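You operate a simulated robot arm through the tools that you are given. There is no shell and no other tool. Be economical: measure what you need, move in short steps, check, and stop when the job is done.

You are at the controls of a simulated two-armed robot. One attempt, no reset.

TASK
On the top of the white table, fold the checked tea towel in half, so that its two short edges meet.

It is judged by the outcome, as a careful person would: the job done as asked, and still so three seconds after it is handed in. It fails if anything else is knocked over, pushed out of place, dropped, spilled or broken. Flat cloth is picked up by pressing the open fingertips on it (5 to 10 N) and closing them slowly along it; thin cloth reads only 2 to 8 mm in the jaws.

THE ROBOT
Two 7-joint arms with two-finger parallel grippers on one trunk, on a base that drives. Base frame: it is fixed to the floor where the robot stands at the start and does not move with it; the origin is under the middle of the robot, x ahead of it, y to its left, z up; the surface under the hand at the start is at about z = 86. Readings come in cm, rad, newtons and seconds.
The left shoulder is at the start at [13.2, 17.4, 103], the right one opposite. With the tool pointing down near the work surface each hand reaches from about 36 to 76 cm from the robot's upright axis, wherever it stands, measured 20 degrees to its own side. Places, roughly: checked tea towel [50, 10, 90]; top of the white table [60, -20, 90]. Payload 3.6 kg a hand.
The tool frame of a hand sits at the grasp point between the pads (the TCP): z along the fingers, y along the line on which they close. The tips reach 3 cm beyond it. Largest opening 11 cm; finger width 2, thickness 1; the body of the gripper, 4.8 by 11.2 cm, starts 5.5 cm behind the TCP.
Orientation is that of the tool frame in the base frame, as [roll, pitch, yaw] about the fixed x, y, z axes, in that order (R = Rz(yaw) Ry(pitch) Rx(roll)). With the fingers straight down and closing along the base's y, the tool's x points along the base's -x, its y along +y and its z along -z.

THE INTERFACE
- The arms move only by the tool step_arm. It takes "left_rows", "right_rows" or both (then of equal length, played together; a hand with none holds still); each is a list of rows, each a list of 7 numbers: the shift along the tool's x, y, z in cm, then the turn, a rotation vector about the tool's x, y, z in rad, then the opening, from 0 (shut) to 1 (fully open). In form: [[dx, dy, dz, rx, ry, rz, claw], ...]. A call has 1 to 8 rows; each row shifts and turns the commanded pose from where the row before left it, along the tool's axes as they then stand. Rows are played at 5 a second. More than 5 cm and 0.15 rad between two rows, or a gripper value outside its range, and nothing of the call is played. Where a pose cannot be reached the arm comes as near as it can. A force on the tool above 40 N (or 10 N above the force at the start of the call, whichever is more), or a blocked arm, ends the call early, and 0.2 s more pass. The fingers move at their own pace (about 15.3 cm/s each) and stop on an object; they squeeze with about 32 N. The grip force told is the motor's: it shows also when the fingers shut on nothing. Time passes only in rows, and 0.2 s behind the last, so rows that do not move let the fingers close. The reply holds the time, the measured pose of the TCP, the force on the tool along the base axes, the opening and the grip force, in the units named above and with some noise, with the torque about the TCP (base axes, N m) and any sound that the robot's microphone picked up.
- Cameras (640 x 400 px; columns grow to the right, rows downward): "scene" is now at [22.05, 3.3, 118.15]; the picture's right is [0.35, -0.94, -0.00], its down [-0.69, -0.26, -0.67] and it looks along [0.63, 0.24, -0.74] (base axes); focal length 214 px, centre (320, 200). "left" rides on the left gripper at [7.3, -1.7, -10.3] in its tool frame; the picture's right is [0.23, 0.97, 0.00], its down [-0.76, 0.18, -0.62] and it looks along [-0.61, 0.14, 0.78] (tool axes); focal length 222 px, centre (320, 200). "right" rides on the right gripper at [7.3, 1.7, -10.3] in its tool frame; the picture's right is [-0.23, 0.97, 0.00], its down [-0.76, -0.18, -0.62] and it looks along [-0.61, -0.14, 0.78] (tool axes); focal length 222 px, centre (320, 200). There is no depth. A picture from a camera that has moved, and an enlarged one, comes with that camera's place and axes in the base frame and with its lens. The place of the scene camera against the robot may be out by one fixed shift of up to 1.2 cm in any direction.
- capture(camera): a new picture of that camera. It takes no simulated time.
- move_column(by): slides the trunk up (or, below 0, down) by that many cm; the arms and the scene camera ride with it, the base frame stays. It gives what a move gives, with no picture.
- drive_base(legs): drives the robot by 1 to 6 legs, each [ahead, left, turn to the left] in cm, cm and rad, along the robot's own axes; the way and the turn of a leg run together, so that a leg with both is an arc; at most 150 cm and 3.142 rad a leg. The arms and the cameras ride along, it lands a little off, and it stops where it bumps. It gives what a move gives.
- pan_tilt(pan, tilt): turns the head with the scene camera to pan (to the left, within 1.501 rad either way) and tilt (down, from -0.506 to 1.204), counted from straight ahead of the robot. It gives what a move gives.
- close_up(camera, box): a new picture of the part [left, top, right, bottom] of that camera's present view, enlarged. It takes no simulated time.
- job_done(): hands the job in; it is judged then, once.

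Go step by step. Nothing tells you exact positions but the pictures and the camera data: compare them with the known pose of the tool, close in by small moves and look again before you grip or let go. The budget is 120 turns and 88 pictures, counting those below and the enlarged ones. Unless the task says otherwise, let go and move clear before handing in, and close with one line.

The tools are called after "Request:" as name(argument=value, ...) on one line, values as JSON. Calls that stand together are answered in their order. step_arm: Moves the arms, as the interface text tells. Its arguments: {"type":"object","properties":{"left_rows":{"type":"array","items":{"type":"array","items":{"type":"number"}}},"right_rows":{"type":"array","items":{"type":"array","items":{"type":"number"}}}},"required":[]} The other tools are called the same way: move_column (by) slides the trunk up or down; drive_base (legs) drives the base; pan_tilt (pan, tilt) turns the head that bears the scene camera; capture (camera) takes a picture; close_up (camera, box) takes an enlarged picture of a part of a camera's view; job_done () hands the job in.

At the start:

```text
time: 0.0
left_tool_pos: [35.51, 20.96, 99.94]
left_tcp_rot: [-3.14, -0.002, -3.139]
left_ft_force: [0.6, 0.3, 0.0]
left_ft_torque: [-0.04, -0.02, -0.02]
left_width: 11.0
left_grasp_force: 0.2
right_tool_pos: [34.62, -3.48, 101.93]
right_tcp_rot: [-3.141, -0.002, -3.14]
right_ft_force: [-0.6, -0.2, 0.2]
right_ft_torque: [0.01, -0.02, 0.05]
right_width: 11.02
right_grasp_force: 0.1
trunk travel left (down, up): [-15.0, 61.3]
robot x, y, heading: [-0.11, 0.08, 0.002]
head pan, tilt: [0.361, 0.833]
```

scene: 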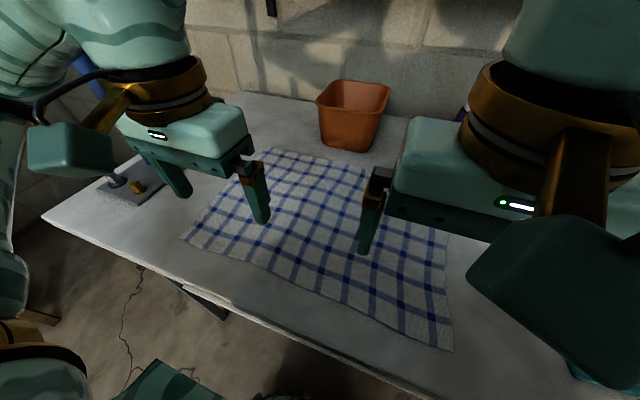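
right: 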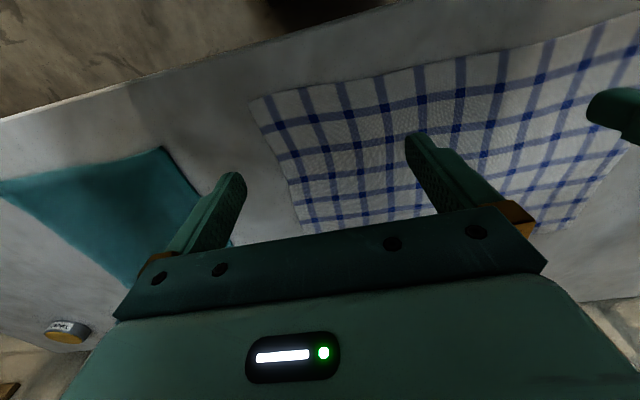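
left: 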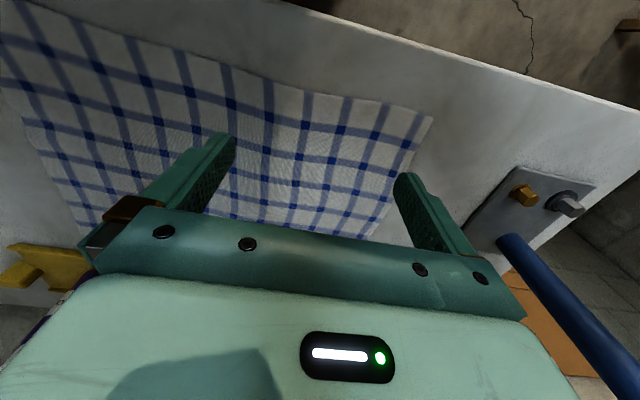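

I see the towel lying with its long side along y, roughly x 32–61 and y −11 to 33. My idea is to hold both corners of the left short edge and carry it over to the right edge, mostly by driving the base, so I first check the surroundings on the right and left.

Request:
pan_tilt(pan=-0.7, tilt=0.7)

Request:
capture(camera="scene")

Request:
pan_tilt(pan=0.9, tilt=0.7)

Request:
capture(camera="scene")

```text
time: 1.3
left_tool_pos: [35.46, 20.99, 99.98]
left_tcp_rot: [-3.14, -0.001, -3.139]
left_ft_force: [0.3, 0.0, -0.6]
left_ft_torque: [0.0, 0.03, -0.02]
left_width: 10.98
left_grasp_force: 0.0
right_tool_pos: [34.65, -3.55, 101.95]
right_tcp_rot: [3.141, -0.003, 3.14]
right_ft_force: [-0.2, -0.1, 0.7]
right_ft_torque: [0.01, -0.02, -0.03]
right_width: 11.0
right_grasp_force: 0.1
trunk travel left (down, up): [-15.0, 61.3]
robot x, y, heading: [-0.1, 0.05, 0.003]
head pan, tilt: [-0.7, 0.7]
```

```text
84 pictures are left
camera scene: at [21.16, -4.96, 119.24], right [-0.64, -0.77, 0.0], down [-0.49, 0.41, -0.76], along [0.58, -0.49, -0.64], focal length 214 px, centre (320, 200)
```

scene: 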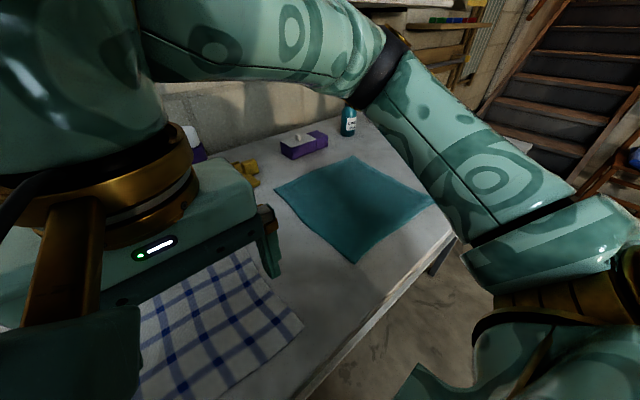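

```text
time: 3.0
left_tool_pos: [35.42, 21.0, 99.86]
left_tcp_rot: [-3.139, -0.001, -3.139]
left_ft_force: [-1.0, -1.0, 0.1]
left_ft_torque: [-0.01, -0.02, -0.02]
left_width: 11.0
left_grasp_force: 0.0
right_tool_pos: [34.65, -3.49, 101.93]
right_tcp_rot: [3.142, 0.0, -3.141]
right_ft_force: [1.2, 0.6, -0.5]
right_ft_torque: [-0.02, 0.03, -0.01]
right_width: 11.0
right_grasp_force: 0.2
trunk travel left (down, up): [-15.0, 61.3]
robot x, y, heading: [0.09, -0.02, 0.003]
head pan, tilt: [0.901, 0.7]
```

```text
83 pictures are left
camera scene: at [19.94, 7.16, 119.24], right [0.78, -0.62, 0.0], down [-0.4, -0.5, -0.76], along [0.48, 0.6, -0.64], focal length 214 px, centre (320, 200)
```

scene: 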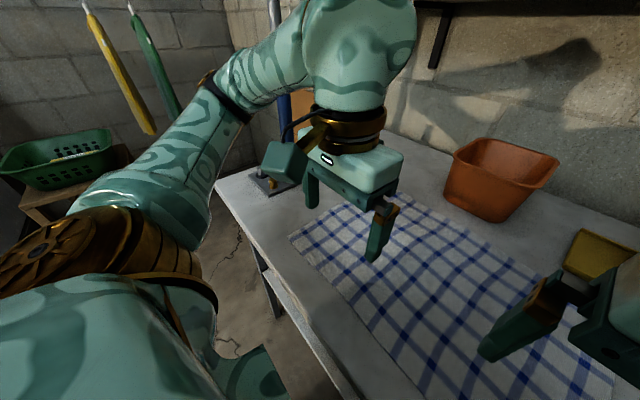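

The pot sits just beyond the towel's far edge and the area on the right is clear. I turn the base left about 0.52 rad, so that the left hand can take the near left corner and the right hand the far left corner.

Request:
drive_base(legs=[[0, 0, 0.52], [2, 3.5, 0]])

Request:
pan_tilt(pan=0.1, tilt=0.9)

Request:
capture(camera="scene")

Request:
capture(camera="left")

Request:
capture(camera="right")

```text
time: 5.3
left_tool_pos: [19.97, 40.25, 99.97]
left_tcp_rot: [-3.139, -0.002, -2.609]
left_ft_force: [-0.5, -0.1, 0.0]
left_ft_torque: [-0.04, 0.02, -0.04]
left_width: 10.99
left_grasp_force: 0.0
right_tool_pos: [31.64, 18.84, 102.09]
right_tcp_rot: [-3.141, -0.001, -2.61]
right_ft_force: [-0.8, 0.1, -0.1]
right_ft_torque: [-0.01, 0.01, -0.01]
right_width: 11.01
right_grasp_force: 0.0
trunk travel left (down, up): [-15.0, 61.3]
robot x, y, heading: [-0.13, 3.78, 0.532]
head pan, tilt: [0.901, 0.7]
```

```text
time: 6.5
left_tool_pos: [19.91, 40.03, 99.96]
left_tcp_rot: [-3.141, -0.002, -2.609]
left_ft_force: [0.7, 0.8, 0.1]
left_ft_torque: [-0.01, 0.0, -0.01]
left_width: 11.01
left_grasp_force: 0.1
right_tool_pos: [31.62, 18.68, 101.97]
right_tcp_rot: [3.141, -0.002, -2.611]
right_ft_force: [0.3, 0.0, 0.0]
right_ft_torque: [-0.01, -0.01, -0.03]
right_width: 11.02
right_grasp_force: 0.0
trunk travel left (down, up): [-15.0, 61.3]
robot x, y, heading: [0.26, 4.25, 0.528]
head pan, tilt: [0.099, 0.901]
```

```text
82 pictures are left
camera scene: at [18.56, 16.95, 117.62], right [0.59, -0.81, 0.0], down [-0.63, -0.46, -0.62], along [0.5, 0.37, -0.78], focal length 214 px, centre (320, 200)
```

scene: 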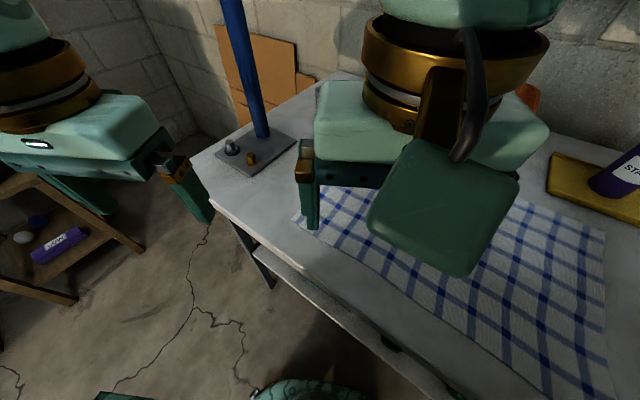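

```text
81 pictures are left
camera left: at [14.4, 35.04, 110.29], right [-0.69, 0.72, 0.0], down [0.57, 0.54, 0.62], along [0.45, 0.43, -0.78], focal length 222 px, centre (320, 200)
```

left: 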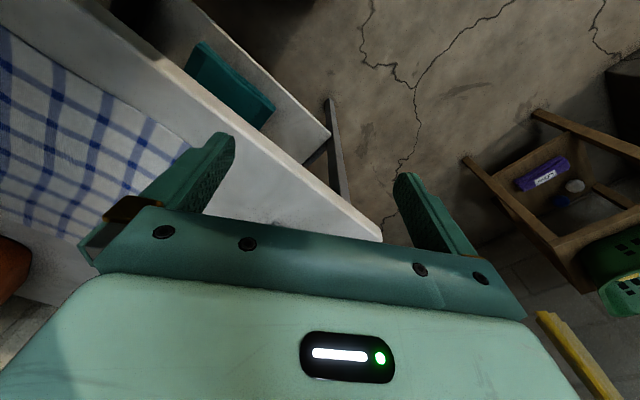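

```text
80 pictures are left
camera right: at [24.45, 16.38, 112.2], right [-0.3, 0.95, 0.0], down [0.75, 0.23, 0.62], along [0.59, 0.18, -0.78], focal length 222 px, centre (320, 200)
```

right: 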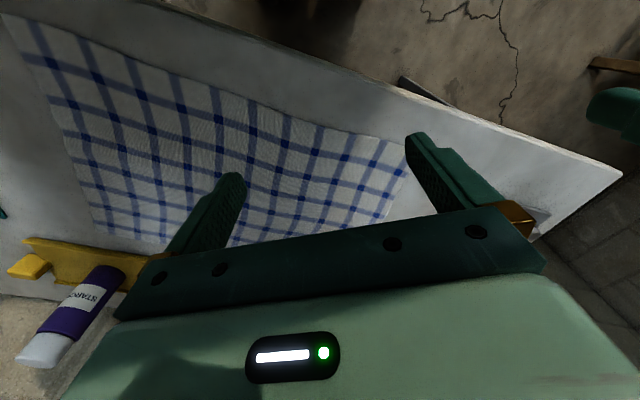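

The turn went as planned. Now I square both hands to the base axes and start the right hand towards the far left corner and the left hand towards the near left corner, staying high.

Request:
step_arm(left_rows=[[0, 0, 0, 0, 0, 0.133, 1], [0, 0, 0, 0, 0, 0.133, 1], [0, 0, 0, 0, 0, 0.133, 1], [0, 0, 0, 0, 0, 0.133, 1], [-3, -2, 0, 0, 0, 0, 1], [-3, -2, 0, 0, 0, 0, 1], [-3, -2, 0, 0, 0, 0, 1], [-3, -2, 0, 0, 0, 0, 1]], right_rows=[[0, 0, -1, 0, 0, 0.133, 1], [0, 0, -1, 0, 0, 0.133, 1], [0, 0, 0, 0, 0, 0.133, 1], [0, 0, 0, 0, 0, 0.133, 1], [-4, 1.7, 0, 0, 0, 0, 1], [-4, 1.7, 0, 0, 0, 0, 1], [-4, 1.7, 0, 0, 0, 0, 1], [-4, 1.7, 0, 0, 0, 0, 1]])

Request:
step_arm(right_rows=[[-4, 1.7, 0, 0, 0, 0, 1], [-4, 1.7, 0, 0, 0, 0, 1], [-3, 1.5, 0, 0, 0, 0, 1]])

Request:
capture(camera="scene")

Request:
capture(camera="left")

Request:
capture(camera="right")

```text
time: 8.3
left_tool_pos: [31.81, 32.03, 99.76]
left_tcp_rot: [-3.141, -0.003, -3.141]
left_ft_force: [-0.1, -0.2, -1.0]
left_ft_torque: [-0.01, 0.01, -0.02]
left_width: 11.02
left_grasp_force: 0.0
right_tool_pos: [48.15, 25.29, 104.01]
right_tcp_rot: [-3.14, -0.001, 3.141]
right_ft_force: [0.9, -0.4, 0.4]
right_ft_torque: [0.02, 0.07, -0.01]
right_width: 11.01
right_grasp_force: 0.1
trunk travel left (down, up): [-15.0, 61.3]
robot x, y, heading: [0.05, 4.08, 0.529]
head pan, tilt: [0.099, 0.901]
```

```text
time: 9.1
left_tool_pos: [31.65, 32.26, 99.85]
left_tcp_rot: [-3.139, -0.001, 3.141]
left_ft_force: [-0.6, 0.3, -0.4]
left_ft_torque: [-0.03, -0.01, 0.0]
left_width: 11.03
left_grasp_force: 0.1
right_tool_pos: [58.76, 30.22, 104.07]
right_tcp_rot: [-3.14, -0.002, 3.14]
right_ft_force: [0.3, -0.3, 0.2]
right_ft_torque: [-0.01, 0.01, -0.05]
right_width: 10.97
right_grasp_force: 0.0
trunk travel left (down, up): [-15.0, 61.3]
robot x, y, heading: [0.07, 4.14, 0.53]
head pan, tilt: [0.099, 0.901]
```

```text
79 pictures are left
camera scene: at [18.61, 16.99, 117.6], right [0.59, -0.81, 0.0], down [-0.63, -0.46, -0.62], along [0.5, 0.36, -0.78], focal length 214 px, centre (320, 200)
```

scene: 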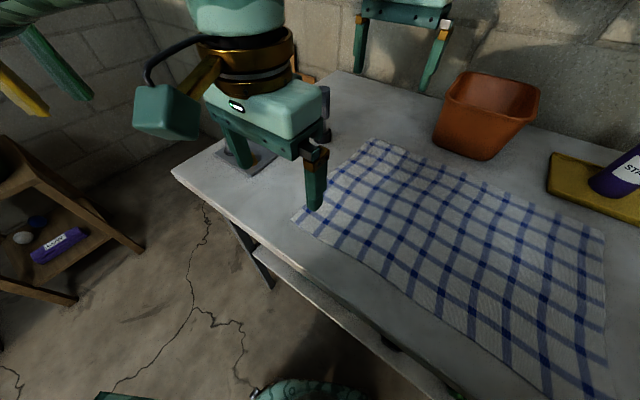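

```text
78 pictures are left
camera left: at [24.33, 30.54, 110.1], right [-0.23, 0.97, 0.0], down [0.76, 0.18, 0.62], along [0.61, 0.14, -0.78], focal length 222 px, centre (320, 200)
```

left: 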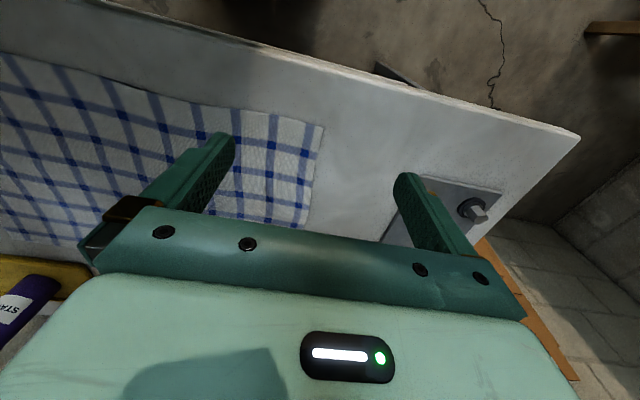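

```text
77 pictures are left
camera right: at [51.43, 31.92, 114.29], right [0.23, 0.97, 0.0], down [0.76, -0.18, 0.62], along [0.61, -0.14, -0.78], focal length 222 px, centre (320, 200)
```

right: 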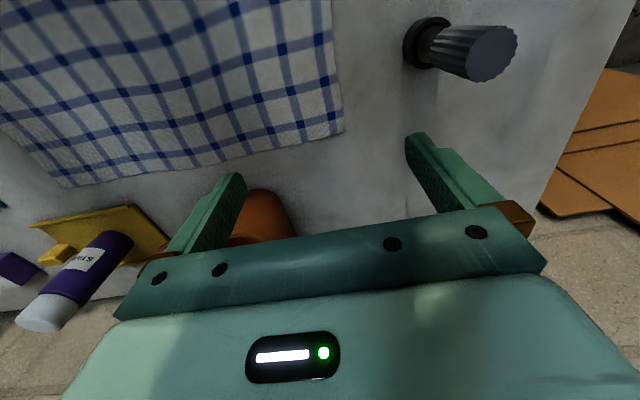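

Both corners are in view: near left about (33.0, 32.8), far left about (62.9, 32.4). There is a dark cylindrical thing left of the towel near (56, 43), so I look at it more closely before I lower the right hand.

Request:
close_up(camera="right", box=[280, 0, 600, 200])

Request:
close_up(camera="scene", box=[220, 40, 460, 220])

```text
2.00 times, centred on (440, 100) of right
camera zoom: at [51.43, 31.92, 114.29], right [0.23, 0.97, 0.0], down [0.76, -0.18, 0.62], along [0.61, -0.14, -0.78], focal length 444 px, centre (80, 400)
```

zoom: 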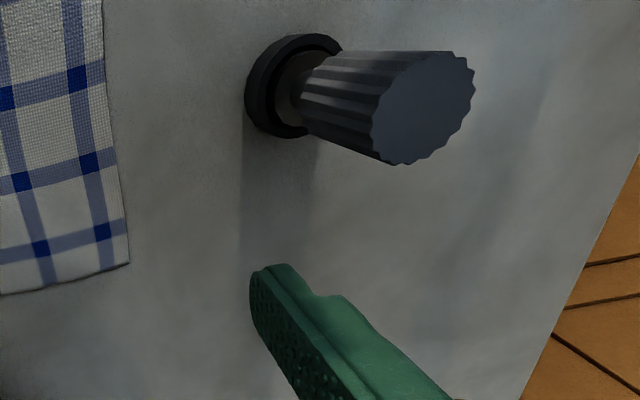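

```text
2.22 times, centred on (340, 130) of scene
camera zoom: at [18.61, 16.99, 117.6], right [0.59, -0.81, 0.0], down [-0.63, -0.46, -0.62], along [0.5, 0.36, -0.78], focal length 477 px, centre (276, 356)
```

zoom: 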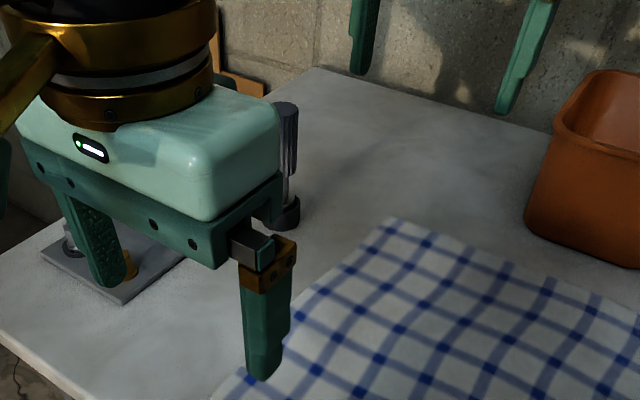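

The dark cylinder is an upright knob about 11 cm tall at (55.5, 42.5), clear of the right hand's path. I set both hands over the corners with a small opening of about 3 cm and lower them to just above the cloth.

Request:
step_arm(left_rows=[[-1.4, -0.7, 0, 0, 0, 0, 0.27], [-1.4, -0.7, 0, 0, 0, 0, 0.27], [0, 0, 3, 0, 0, 0, 0.27], [0, 0, 3, 0, 0, 0, 0.27], [0, 0, 1.5, 0, 0, 0, 0.27], [0, 0, 0, 0, 0, 0, 0.27]], right_rows=[[-1.3, 0.3, 0, 0, 0, 0, 0.27], [-1.2, 0.2, 2, 0, 0, 0, 0.27], [0, 0, 4, 0, 0, 0, 0.27], [0, 0, 3, 0, 0, 0, 0.27], [0, 0, 2.7, 0, 0, 0, 0.27], [0, 0, 0, 0, 0, 0, 0.27]])

Request:
capture(camera="left")

Request:
capture(camera="right")

Request:
capture(camera="scene")

```text
time: 10.5
left_tool_pos: [34.78, 30.61, 92.37]
left_tcp_rot: [-3.14, 0.0, 3.139]
left_ft_force: [0.0, -0.1, -0.3]
left_ft_torque: [-0.05, 0.0, 0.02]
left_width: 2.99
left_grasp_force: 0.0
right_tool_pos: [61.08, 30.65, 92.21]
right_tcp_rot: [-3.14, 0.0, 3.14]
right_ft_force: [-0.1, -0.1, -0.1]
right_ft_torque: [-0.02, 0.0, -0.01]
right_width: 2.96
right_grasp_force: 0.1
trunk travel left (down, up): [-15.0, 61.3]
robot x, y, heading: [-0.0, 4.36, 0.531]
head pan, tilt: [0.099, 0.901]
```

```text
74 pictures are left
camera left: at [27.29, 28.9, 102.69], right [-0.23, 0.97, 0.0], down [0.76, 0.18, 0.62], along [0.61, 0.14, -0.78], focal length 222 px, centre (320, 200)
```

left: 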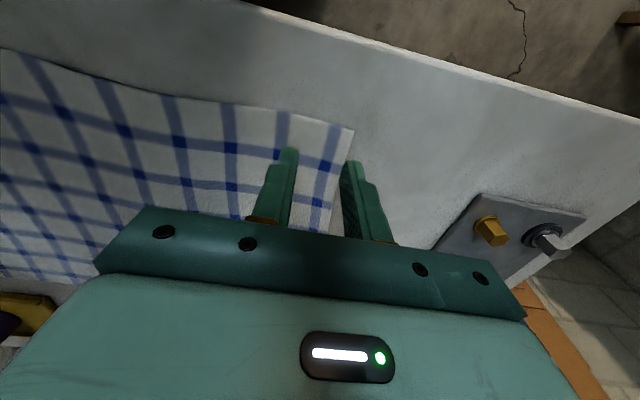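

```text
73 pictures are left
camera right: at [53.72, 32.23, 102.45], right [0.23, 0.97, 0.0], down [0.76, -0.18, 0.62], along [0.61, -0.14, -0.78], focal length 222 px, centre (320, 200)
```

right: 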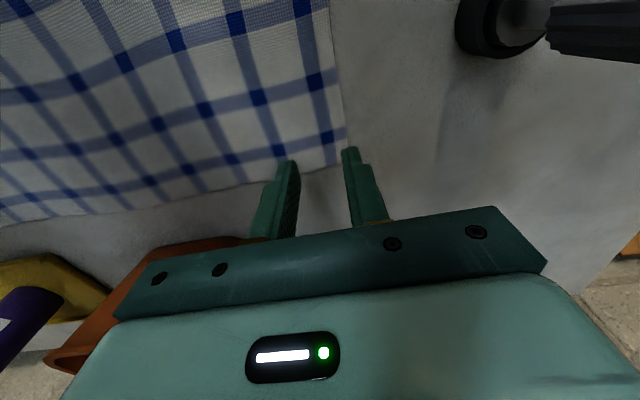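

```text
72 pictures are left
camera scene: at [18.56, 16.93, 117.63], right [0.59, -0.81, 0.0], down [-0.63, -0.46, -0.62], along [0.5, 0.37, -0.78], focal length 214 px, centre (320, 200)
```

scene: 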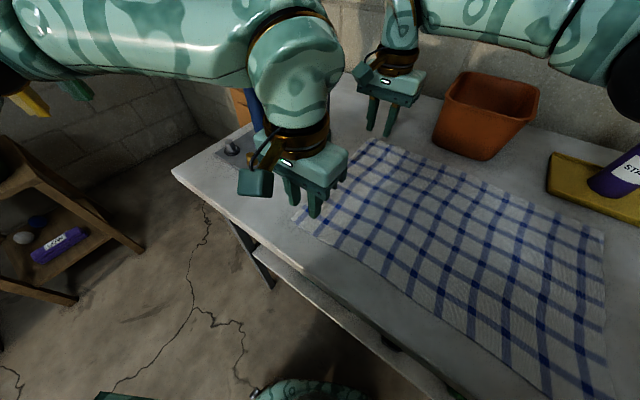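

The outer fingers straddle the short edge and the inner ones are on the cloth, as I want. I lower both slowly until they press.

Request:
step_arm(left_rows=[[0, 0, 1.5, 0, 0, 0, 0.27], [0, 0, 1, 0, 0, 0, 0.27], [0, 0, 0.3, 0, 0, 0, 0.27], [0, 0, 0.2, 0, 0, 0, 0.27], [0, 0, 0, 0, 0, 0, 0.27]], right_rows=[[0, 0, 1.5, 0, 0, 0, 0.27], [0, 0, 1, 0, 0, 0, 0.27], [0, 0, 0.3, 0, 0, 0, 0.27], [0, 0, 0.2, 0, 0, 0, 0.27], [0, 0, 0, 0, 0, 0, 0.27]])

```text
time: 11.7
left_tool_pos: [34.6, 30.58, 89.46]
left_tcp_rot: [-3.141, 0.0, -3.141]
left_ft_force: [-0.1, -0.1, 0.4]
left_ft_torque: [-0.02, 0.02, 0.02]
left_width: 2.99
left_grasp_force: 0.1
right_tool_pos: [61.16, 30.72, 89.21]
right_tcp_rot: [-3.139, -0.003, 3.14]
right_ft_force: [0.7, 0.2, -0.7]
right_ft_torque: [0.01, -0.03, 0.02]
right_width: 2.96
right_grasp_force: 0.1
trunk travel left (down, up): [-15.0, 61.3]
robot x, y, heading: [-0.22, 4.12, 0.532]
head pan, tilt: [0.099, 0.901]
```

Request:
step_arm(left_rows=[[0, 0, 0.25, 0, 0, 0, 0.27], [0, 0, 0.15, 0, 0, 0, 0.27], [0, 0, 0, 0, 0, 0, 0.27]], right_rows=[[0, 0, 0.15, 0, 0, 0, 0.27], [0, 0, 0.1, 0, 0, 0, 0.27], [0, 0, 0, 0, 0, 0, 0.27]])

```text
time: 12.5
left_tool_pos: [34.64, 30.54, 89.23]
left_tcp_rot: [-3.137, 0.004, -3.142]
left_ft_force: [1.0, 3.7, 19.7]
left_ft_torque: [0.15, 0.02, -0.04]
left_width: 2.96
left_grasp_force: 0.0
right_tool_pos: [60.95, 30.65, 89.04]
right_tcp_rot: [-3.14, 0.002, 3.139]
right_ft_force: [1.1, 0.5, 6.5]
right_ft_torque: [0.06, -0.06, -0.01]
right_width: 2.94
right_grasp_force: 0.1
trunk travel left (down, up): [-15.0, 61.3]
robot x, y, heading: [0.07, 4.37, 0.533]
head pan, tilt: [0.099, 0.901]
```

Contact: the right presses with 6.5 N and the left with about 20 N, so I ease the left up a hair. Then I close both slowly.

Request:
step_arm(left_rows=[[0, 0, -0.12, 0, 0, 0, 0.27], [0, 0, 0, 0, 0, 0, 0.27]], right_rows=[[0, 0, 0.0, 0, 0, 0, 0.27], [0, 0, 0, 0, 0, 0, 0.27]])

Request:
step_arm(left_rows=[[0, 0, 0, 0, 0, 0, 0.24], [0, 0, 0, 0, 0, 0, 0.21], [0, 0, 0, 0, 0, 0, 0.18], [0, 0, 0, 0, 0, 0, 0.15], [0, 0, 0, 0, 0, 0, 0.12], [0, 0, 0, 0, 0, 0, 0.08], [0, 0, 0, 0, 0, 0, 0.04], [0, 0, 0, 0, 0, 0, 0]], right_rows=[[0, 0, 0, 0, 0, 0, 0.24], [0, 0, 0, 0, 0, 0, 0.21], [0, 0, 0, 0, 0, 0, 0.18], [0, 0, 0, 0, 0, 0, 0.15], [0, 0, 0, 0, 0, 0, 0.12], [0, 0, 0, 0, 0, 0, 0.08], [0, 0, 0, 0, 0, 0, 0.04], [0, 0, 0, 0, 0, 0, 0]])

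Request:
capture(camera="left")

Request:
capture(camera="right")

```text
time: 13.1
left_tool_pos: [34.57, 30.57, 89.03]
left_tcp_rot: [-3.141, 0.0, 3.141]
left_ft_force: [1.6, 0.0, 7.0]
left_ft_torque: [0.03, -0.04, -0.01]
left_width: 2.98
left_grasp_force: 0.0
right_tool_pos: [61.04, 30.6, 89.16]
right_tcp_rot: [3.14, 0.001, 3.14]
right_ft_force: [1.2, 2.5, 15.1]
right_ft_torque: [0.09, -0.06, -0.02]
right_width: 2.97
right_grasp_force: 0.2
trunk travel left (down, up): [-15.0, 61.3]
robot x, y, heading: [0.08, 4.15, 0.532]
head pan, tilt: [0.099, 0.901]
```

```text
time: 14.9
left_tool_pos: [34.52, 30.71, 89.25]
left_tcp_rot: [-3.14, 0.001, 3.141]
left_ft_force: [0.4, 0.2, 0.6]
left_ft_torque: [0.04, 0.0, -0.02]
left_width: 0.59
left_grasp_force: 32.0
right_tool_pos: [61.07, 30.66, 89.12]
right_tcp_rot: [-3.141, 0.001, 3.14]
right_ft_force: [0.3, 0.9, 20.8]
right_ft_torque: [0.02, -0.05, 0.02]
right_width: 0.21
right_grasp_force: 32.1
trunk travel left (down, up): [-15.0, 61.3]
robot x, y, heading: [-0.06, 3.96, 0.529]
head pan, tilt: [0.099, 0.901]
```

```text
71 pictures are left
camera left: at [27.13, 28.93, 99.53], right [-0.23, 0.97, 0.0], down [0.76, 0.18, 0.62], along [0.61, 0.14, -0.78], focal length 222 px, centre (320, 200)
```

left: 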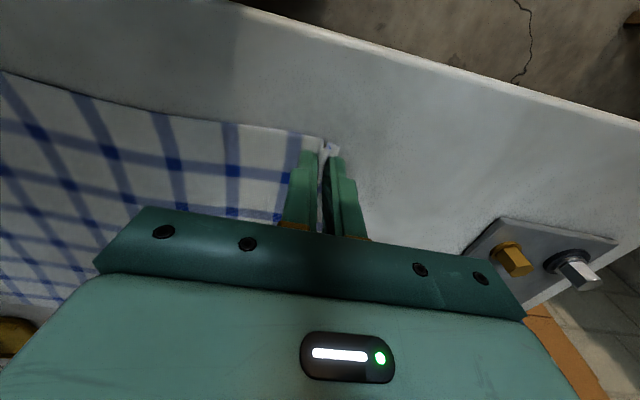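

```text
70 pictures are left
camera right: at [53.67, 32.29, 99.34], right [0.23, 0.97, 0.0], down [0.76, -0.18, 0.62], along [0.61, -0.14, -0.78], focal length 222 px, centre (320, 200)
```

right: 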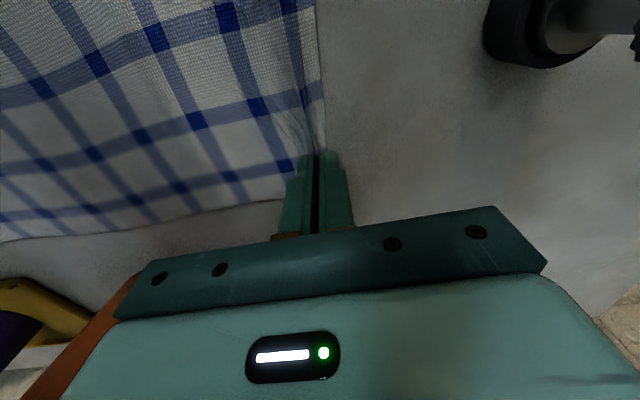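

Both jaws read cloth (0.6 and 0.2 cm). I lift both a few centimetres and check the hold.

Request:
step_arm(left_rows=[[0, 0, -1, 0, 0, 0, 0], [0, 0, -1.5, 0, 0, 0, 0], [0, -0.5, -2, 0, 0, 0, 0], [0, -0.5, -2, 0, 0, 0, 0], [0, 0, 0, 0, 0, 0, 0]], right_rows=[[0, 0, -1, 0, 0, 0, 0], [0, 0, -1.5, 0, 0, 0, 0], [0, -0.5, -2, 0, 0, 0, 0], [0, -0.5, -2, 0, 0, 0, 0], [0, 0, 0, 0, 0, 0, 0]])

Request:
capture(camera="left")

Request:
capture(camera="right")

Request:
capture(camera="scene")

```text
time: 16.1
left_tool_pos: [34.81, 29.54, 95.67]
left_tcp_rot: [-3.139, -0.001, 3.141]
left_ft_force: [1.3, 0.8, 0.2]
left_ft_torque: [0.02, -0.02, -0.03]
left_width: 0.59
left_grasp_force: 32.1
right_tool_pos: [61.15, 29.82, 95.67]
right_tcp_rot: [-3.14, -0.002, 3.141]
right_ft_force: [-0.6, -0.4, -0.4]
right_ft_torque: [0.02, -0.03, -0.02]
right_width: 0.2
right_grasp_force: 32.0
trunk travel left (down, up): [-15.0, 61.3]
robot x, y, heading: [-0.02, 4.57, 0.527]
head pan, tilt: [0.099, 0.901]
```

```text
69 pictures are left
camera left: at [27.41, 27.9, 105.96], right [-0.23, 0.97, 0.0], down [0.76, 0.18, 0.62], along [0.61, 0.14, -0.78], focal length 222 px, centre (320, 200)
```

left: 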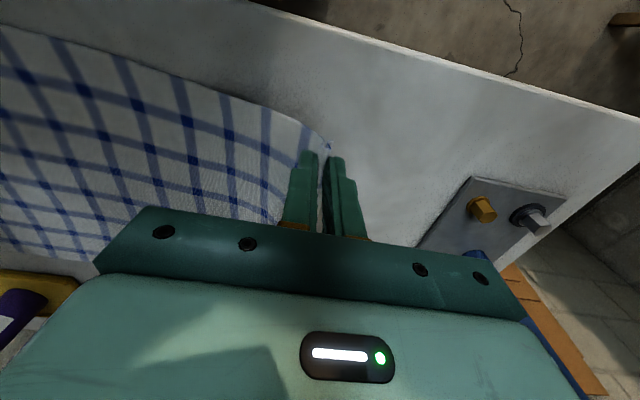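

```text
68 pictures are left
camera right: at [53.84, 31.51, 105.85], right [0.23, 0.97, 0.0], down [0.76, -0.18, 0.62], along [0.61, -0.14, -0.78], focal length 222 px, centre (320, 200)
```

right: 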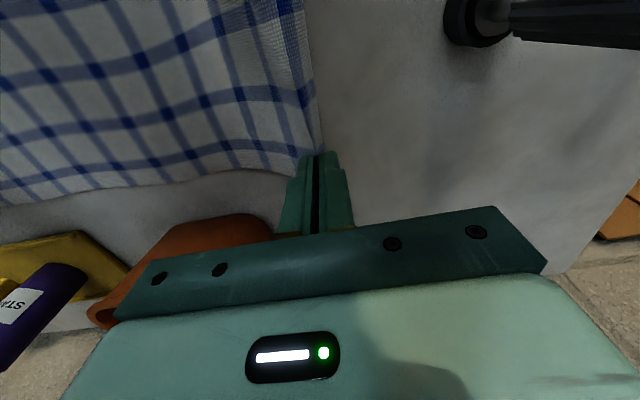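

```text
67 pictures are left
camera scene: at [18.61, 16.96, 117.6], right [0.59, -0.81, 0.0], down [-0.63, -0.46, -0.62], along [0.5, 0.37, -0.78], focal length 214 px, centre (320, 200)
```

scene: 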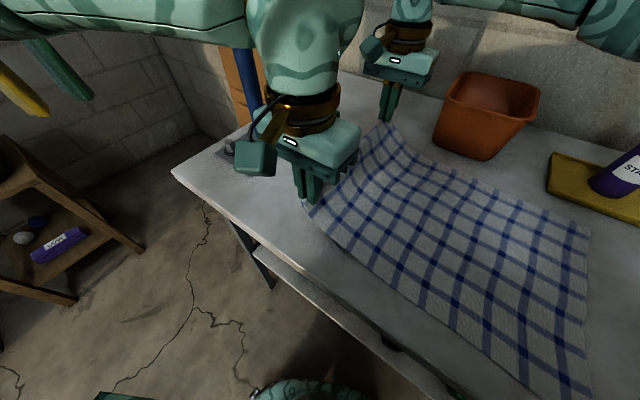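

Both corners are held right at the edge and the towel follows nicely. I continue along an arc: up and toward the fold line.

Request:
step_arm(left_rows=[[0, -1, -1.4, 0, 0, 0, 0], [0, -1, -1.4, 0, 0, 0, 0], [0, -1.3, -1.4, 0, 0, 0, 0], [0, -1.3, -1.4, 0, 0, 0, 0], [0, -1.4, -1.4, 0, 0, 0, 0], [0, -1.4, -1.4, 0, 0, 0, 0], [0, -1.4, -1.4, 0, 0, 0, 0], [0, -1.4, -1.2, 0, 0, 0, 0]], right_rows=[[0, -1, -1.4, 0, 0, 0, 0], [0, -1, -1.4, 0, 0, 0, 0], [0, -1.3, -1.4, 0, 0, 0, 0], [0, -1.3, -1.4, 0, 0, 0, 0], [0, -1.4, -1.4, 0, 0, 0, 0], [0, -1.4, -1.4, 0, 0, 0, 0], [0, -1.4, -1.4, 0, 0, 0, 0], [0, -1.4, -1.2, 0, 0, 0, 0]])

Request:
capture(camera="scene")

```text
time: 17.9
left_tool_pos: [34.86, 19.36, 106.86]
left_tcp_rot: [-3.14, -0.002, 3.141]
left_ft_force: [0.2, -0.1, 0.9]
left_ft_torque: [0.01, 0.0, 0.02]
left_width: 0.6
left_grasp_force: 32.1
right_tool_pos: [61.25, 19.57, 106.63]
right_tcp_rot: [-3.141, -0.001, 3.141]
right_ft_force: [-0.1, 0.0, -0.2]
right_ft_torque: [0.04, -0.02, -0.02]
right_width: 0.19
right_grasp_force: 31.6
trunk travel left (down, up): [-15.0, 61.3]
robot x, y, heading: [0.03, 4.02, 0.532]
head pan, tilt: [0.099, 0.901]
```

```text
66 pictures are left
camera scene: at [18.55, 16.86, 117.64], right [0.59, -0.81, 0.0], down [-0.63, -0.46, -0.62], along [0.5, 0.37, -0.78], focal length 214 px, centre (320, 200)
```

scene: 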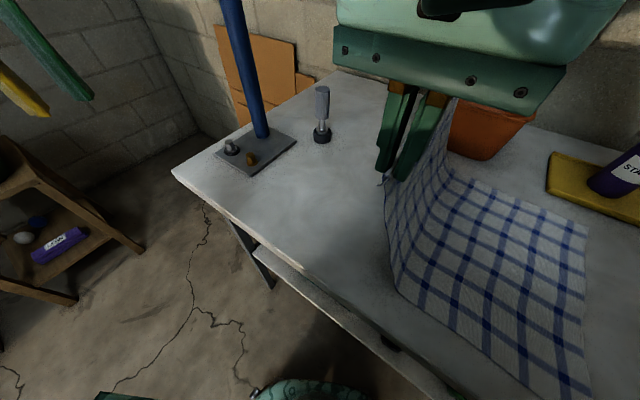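

The towel hangs well with its lower half still flat on the table. Now I carry both hands to the right by driving the base sideways about 22 cm along −y.

Request:
drive_base(legs=[[-5.6, -9.5, 0], [-5.6, -9.5, 0]])

Request:
capture(camera="scene")

Request:
capture(camera="right")

Request:
capture(camera="left")

```text
time: 19.9
left_tool_pos: [34.54, -2.5, 106.72]
left_tcp_rot: [-3.14, 0.001, -3.14]
left_ft_force: [-0.4, 0.0, -0.9]
left_ft_torque: [0.03, -0.01, 0.01]
left_width: 0.61
left_grasp_force: 31.7
right_tool_pos: [60.9, -2.28, 106.65]
right_tcp_rot: [-3.14, -0.002, -3.14]
right_ft_force: [0.1, -0.1, -0.1]
right_ft_torque: [0.03, -0.01, 0.02]
right_width: 0.21
right_grasp_force: 32.0
trunk travel left (down, up): [-15.0, 61.3]
robot x, y, heading: [-0.16, -18.23, 0.531]
head pan, tilt: [0.099, 0.901]
```

```text
65 pictures are left
camera scene: at [18.3, -5.13, 117.64], right [0.59, -0.81, 0.0], down [-0.63, -0.46, -0.62], along [0.5, 0.37, -0.78], focal length 214 px, centre (320, 200)
```

scene: 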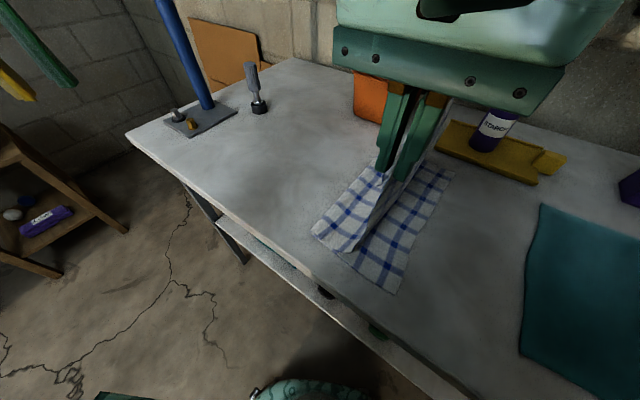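

```text
64 pictures are left
camera right: at [53.66, -0.67, 116.84], right [0.23, 0.97, 0.0], down [0.76, -0.18, 0.62], along [0.61, -0.14, -0.78], focal length 222 px, centre (320, 200)
```

right: 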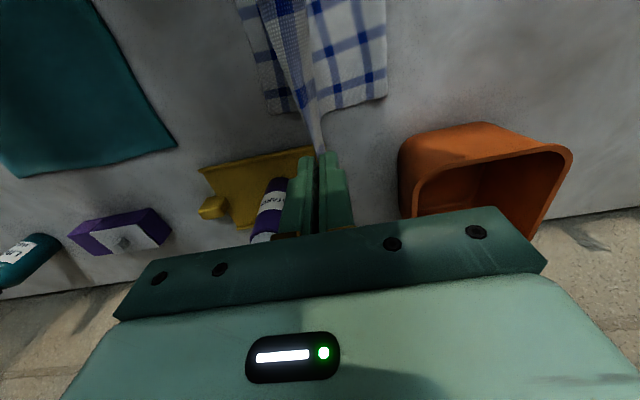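

```text
63 pictures are left
camera left: at [27.21, -4.18, 117.14], right [-0.23, 0.97, 0.0], down [0.76, 0.18, 0.62], along [0.61, 0.14, -0.78], focal length 222 px, centre (320, 200)
```

left: 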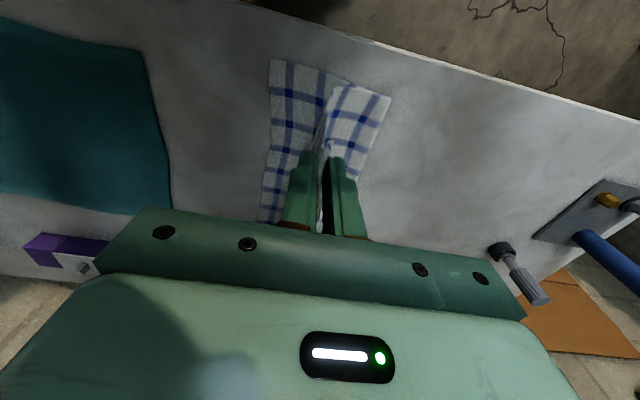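

The right edge lies at y ≈ −9.5 (x 32 to 61.5) and the upper layer hangs from both hands above it. I check how the edges sit in the jaws.

Request:
close_up(camera="left", box=[240, 50, 400, 250])

Request:
close_up(camera="scene", box=[300, 70, 480, 300])

Request:
close_up(camera="right", box=[220, 0, 420, 220])

```text
2.00 times, centred on (320, 150) of left
camera zoom: at [27.21, -4.18, 117.14], right [-0.23, 0.97, 0.0], down [0.76, 0.18, 0.62], along [0.61, 0.14, -0.78], focal length 444 px, centre (320, 300)
```

zoom: 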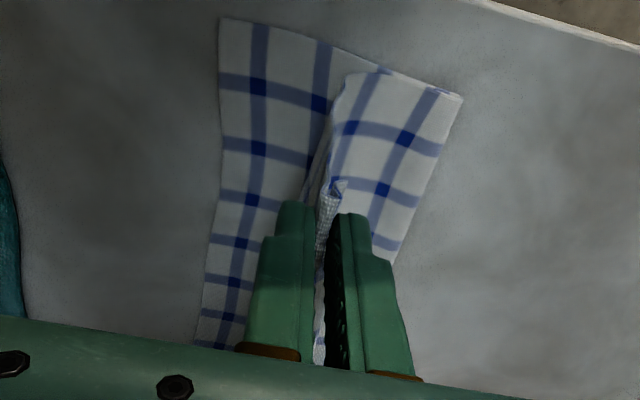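

```text
1.74 times, centred on (390, 185) of scene
camera zoom: at [18.3, -5.13, 117.64], right [0.59, -0.81, 0.0], down [-0.63, -0.46, -0.62], along [0.5, 0.37, -0.78], focal length 373 px, centre (198, 226)
```

zoom: 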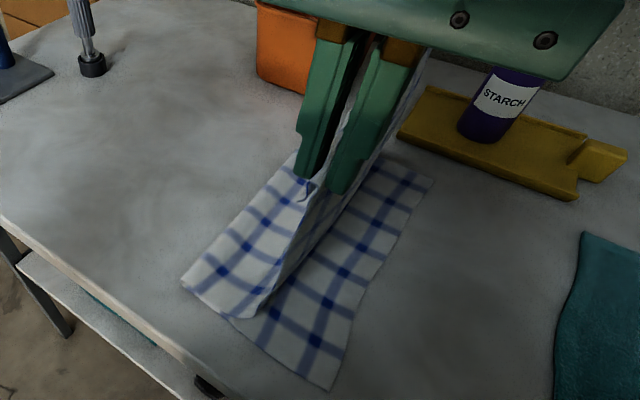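

```text
1.82 times, centred on (320, 110) of right
camera zoom: at [53.66, -0.67, 116.84], right [0.23, 0.97, 0.0], down [0.76, -0.18, 0.62], along [0.61, -0.14, -0.78], focal length 404 px, centre (320, 364)
```

zoom: 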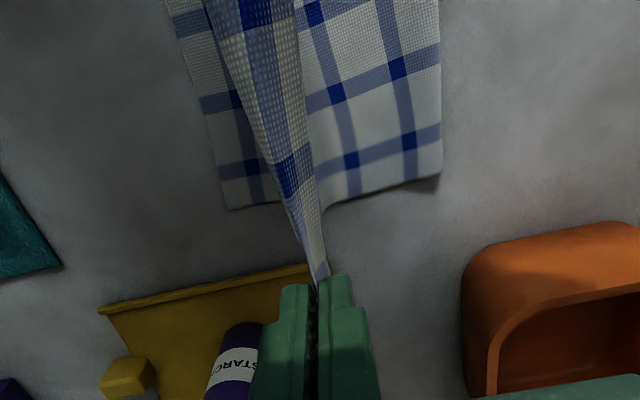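

Both edges sit with only a small lip in the jaws, and the layer leads back properly to the fold. I lower to just above the lower layer while moving to the right edge, shifting about 0.9 cm toward the robot to line up with the lower corners.

Request:
step_arm(left_rows=[[0.2, -0.6, 1.5, 0, 0, 0, 0], [0.2, -0.7, 1.5, 0, 0, 0, 0], [0.2, -0.7, 1.5, 0, 0, 0, 0], [0.2, -0.7, 1.6, 0, 0, 0, 0], [0, -0.7, 1.6, 0, 0, 0, 0], [0, -0.7, 1.6, 0, 0, 0, 0], [0, -0.7, 1.6, 0, 0, 0, 0], [0, -0.5, 1.6, 0, 0, 0, 0]], right_rows=[[0.2, -0.6, 1.5, 0, 0, 0, 0], [0.2, -0.7, 1.5, 0, 0, 0, 0], [0.3, -0.7, 1.5, 0, 0, 0, 0], [0.3, -0.7, 1.6, 0, 0, 0, 0], [0, -0.7, 1.6, 0, 0, 0, 0], [0, -0.7, 1.6, 0, 0, 0, 0], [0, -0.7, 1.6, 0, 0, 0, 0], [0, -0.6, 1.6, 0, 0, 0, 0]])

Request:
capture(camera="scene")

Request:
capture(camera="right")

Request:
capture(camera="left")

```text
time: 21.7
left_tool_pos: [34.01, -7.7, 94.36]
left_tcp_rot: [-3.142, -0.001, -3.138]
left_ft_force: [0.8, 0.6, 0.2]
left_ft_torque: [0.0, 0.0, -0.03]
left_width: 0.62
left_grasp_force: 32.0
right_tool_pos: [60.01, -7.36, 94.06]
right_tcp_rot: [3.141, -0.001, 3.142]
right_ft_force: [-0.3, -0.3, 0.0]
right_ft_torque: [-0.01, 0.03, -0.02]
right_width: 0.2
right_grasp_force: 31.6
trunk travel left (down, up): [-15.0, 61.3]
robot x, y, heading: [-0.38, -17.78, 0.526]
head pan, tilt: [0.099, 0.901]
```

```text
59 pictures are left
camera scene: at [18.34, -5.02, 117.61], right [0.59, -0.81, 0.0], down [-0.63, -0.46, -0.62], along [0.5, 0.37, -0.78], focal length 214 px, centre (320, 200)
```

scene: 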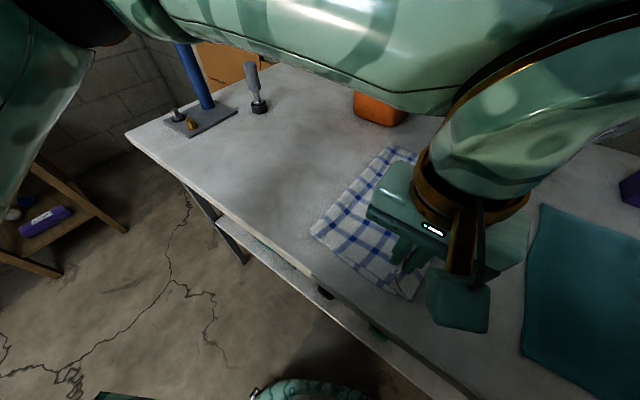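

```text
58 pictures are left
camera right: at [52.8, -5.86, 104.27], right [0.23, 0.97, 0.0], down [0.76, -0.18, 0.62], along [0.61, -0.14, -0.78], focal length 222 px, centre (320, 200)
```

right: 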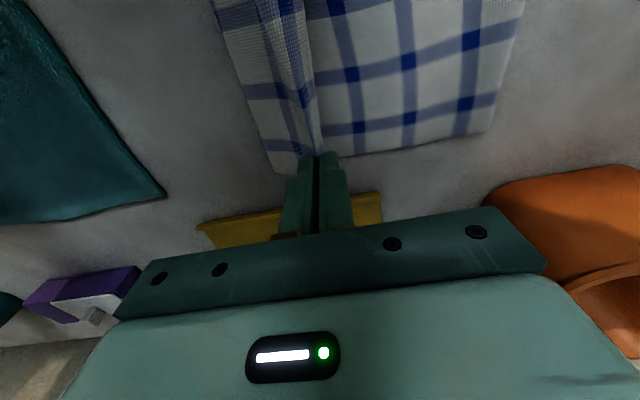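

```text
57 pictures are left
camera left: at [26.51, -9.26, 104.62], right [-0.23, 0.97, 0.0], down [0.76, 0.18, 0.62], along [0.61, 0.14, -0.78], focal length 222 px, centre (320, 200)
```

left: 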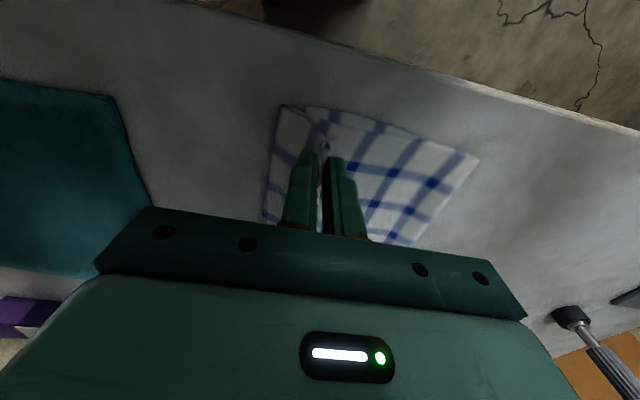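

The lower layer seems to have slid a little right (edge now about −11 near and −12.7 far). I lower further, with a small shift, and measure again.

Request:
step_arm(left_rows=[[0, -0.3, 0.8, 0, 0, 0, 0], [0, -0.3, 0.8, 0, 0, 0, 0], [0, 0, 0.8, 0, 0, 0, 0], [0, 0, 0, 0, 0, 0, 0]], right_rows=[[0, -0.6, 0.7, 0, 0, 0, 0], [0, -0.6, 0.8, 0, 0, 0, 0], [0, -0.4, 0.8, 0, 0, 0, 0], [0, 0, 0, 0, 0, 0, 0]])

Request:
capture(camera="right")

Request:
capture(camera="left")

```text
time: 22.7
left_tool_pos: [33.89, -8.24, 91.84]
left_tcp_rot: [-3.139, 0.0, -3.138]
left_ft_force: [-0.4, 0.1, -0.2]
left_ft_torque: [-0.04, 0.0, 0.0]
left_width: 0.6
left_grasp_force: 31.8
right_tool_pos: [59.81, -9.17, 91.62]
right_tcp_rot: [3.141, -0.003, -3.141]
right_ft_force: [0.9, -0.6, 0.1]
right_ft_torque: [-0.01, -0.01, 0.01]
right_width: 0.21
right_grasp_force: 32.1
trunk travel left (down, up): [-15.0, 61.3]
robot x, y, heading: [-0.05, -18.2, 0.536]
head pan, tilt: [0.099, 0.901]
```

```text
56 pictures are left
camera right: at [52.54, -7.56, 101.96], right [0.23, 0.97, 0.0], down [0.76, -0.18, 0.62], along [0.61, -0.14, -0.78], focal length 222 px, centre (320, 200)
```

right: 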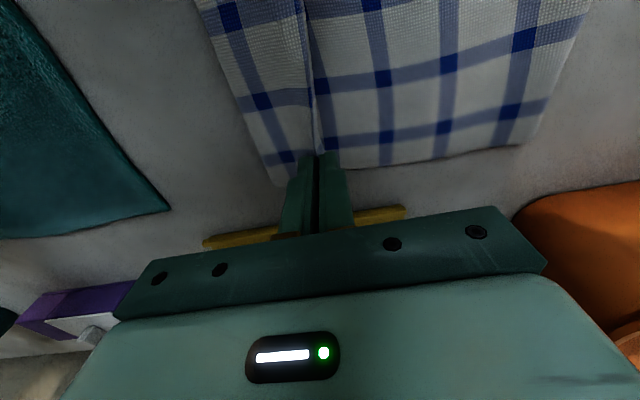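

```text
55 pictures are left
camera left: at [26.43, -9.95, 102.16], right [-0.23, 0.97, 0.0], down [0.76, 0.18, 0.62], along [0.61, 0.14, -0.78], focal length 222 px, centre (320, 200)
```

left: 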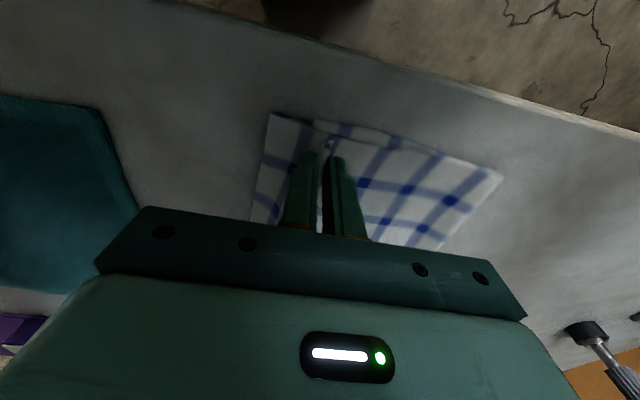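

The lower edge is now at about −12.3 near and −13.5 far, so the loop still pushes it slightly. I check the shape of the loop with the scene camera.

Request:
close_up(camera="scene", box=[280, 110, 460, 320])

```text
1.90 times, centred on (370, 215) of scene
camera zoom: at [18.29, -5.01, 117.62], right [0.59, -0.81, 0.0], down [-0.63, -0.46, -0.62], along [0.5, 0.37, -0.78], focal length 408 px, centre (225, 171)
```

zoom: 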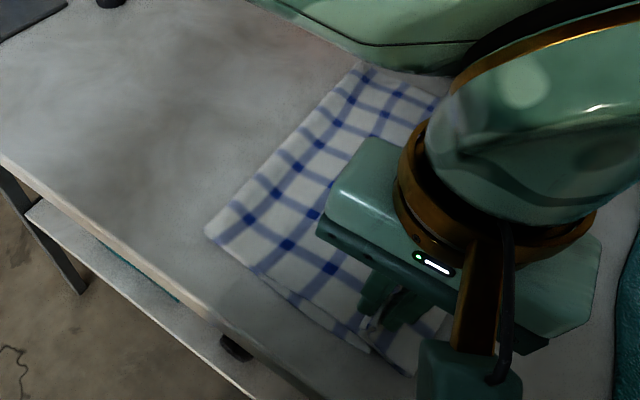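

I need to know whether the strip right of the hands is the lower layer or slack of the upper one bulging out. I enlarge the wrist views.

Request:
close_up(camera="left", box=[220, 90, 380, 240])

Request:
close_up(camera="right", box=[180, 0, 400, 200])

Request:
close_up(camera="scene", box=[340, 240, 420, 320])

```text
2.67 times, centred on (300, 165) of left
camera zoom: at [26.43, -9.95, 102.16], right [-0.23, 0.97, 0.0], down [0.76, 0.18, 0.62], along [0.61, 0.14, -0.78], focal length 592 px, centre (373, 293)
```

zoom: 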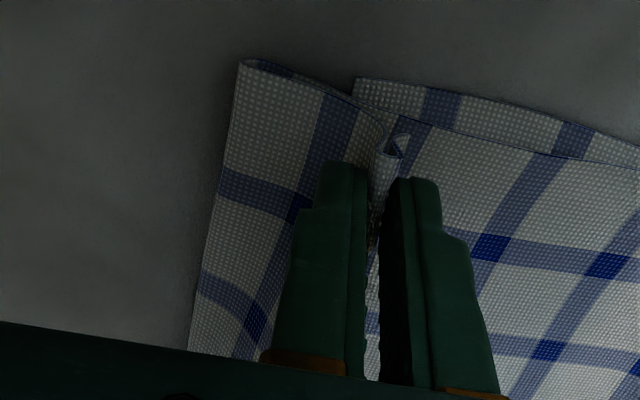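

```text
2.00 times, centred on (290, 100) of right
camera zoom: at [52.54, -7.56, 101.96], right [0.23, 0.97, 0.0], down [0.76, -0.18, 0.62], along [0.61, -0.14, -0.78], focal length 444 px, centre (380, 400)
```

zoom: 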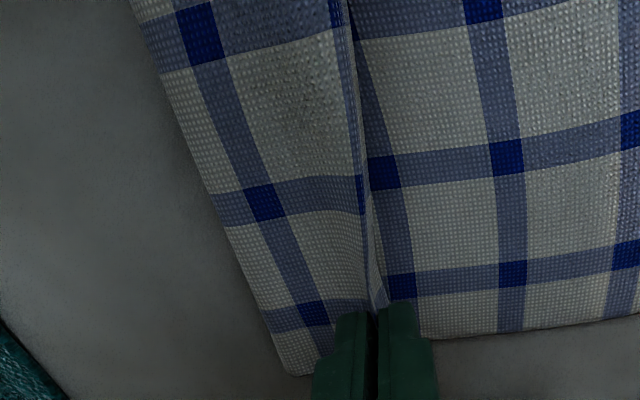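

```text
5.00 times, centred on (380, 280) of scene
camera zoom: at [18.29, -5.01, 117.62], right [0.59, -0.81, 0.0], down [-0.63, -0.46, -0.62], along [0.5, 0.37, -0.78], focal length 1072 px, centre (20, -200)
```

zoom: 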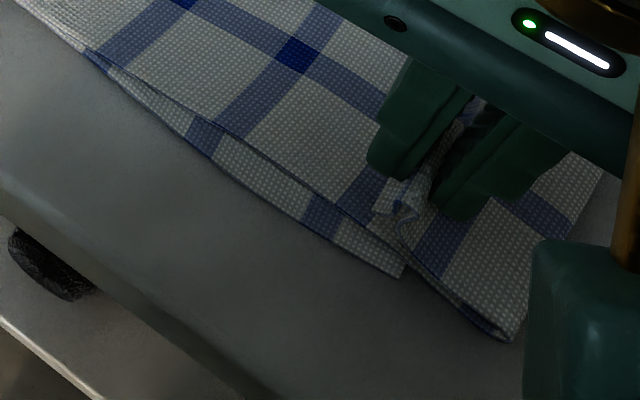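

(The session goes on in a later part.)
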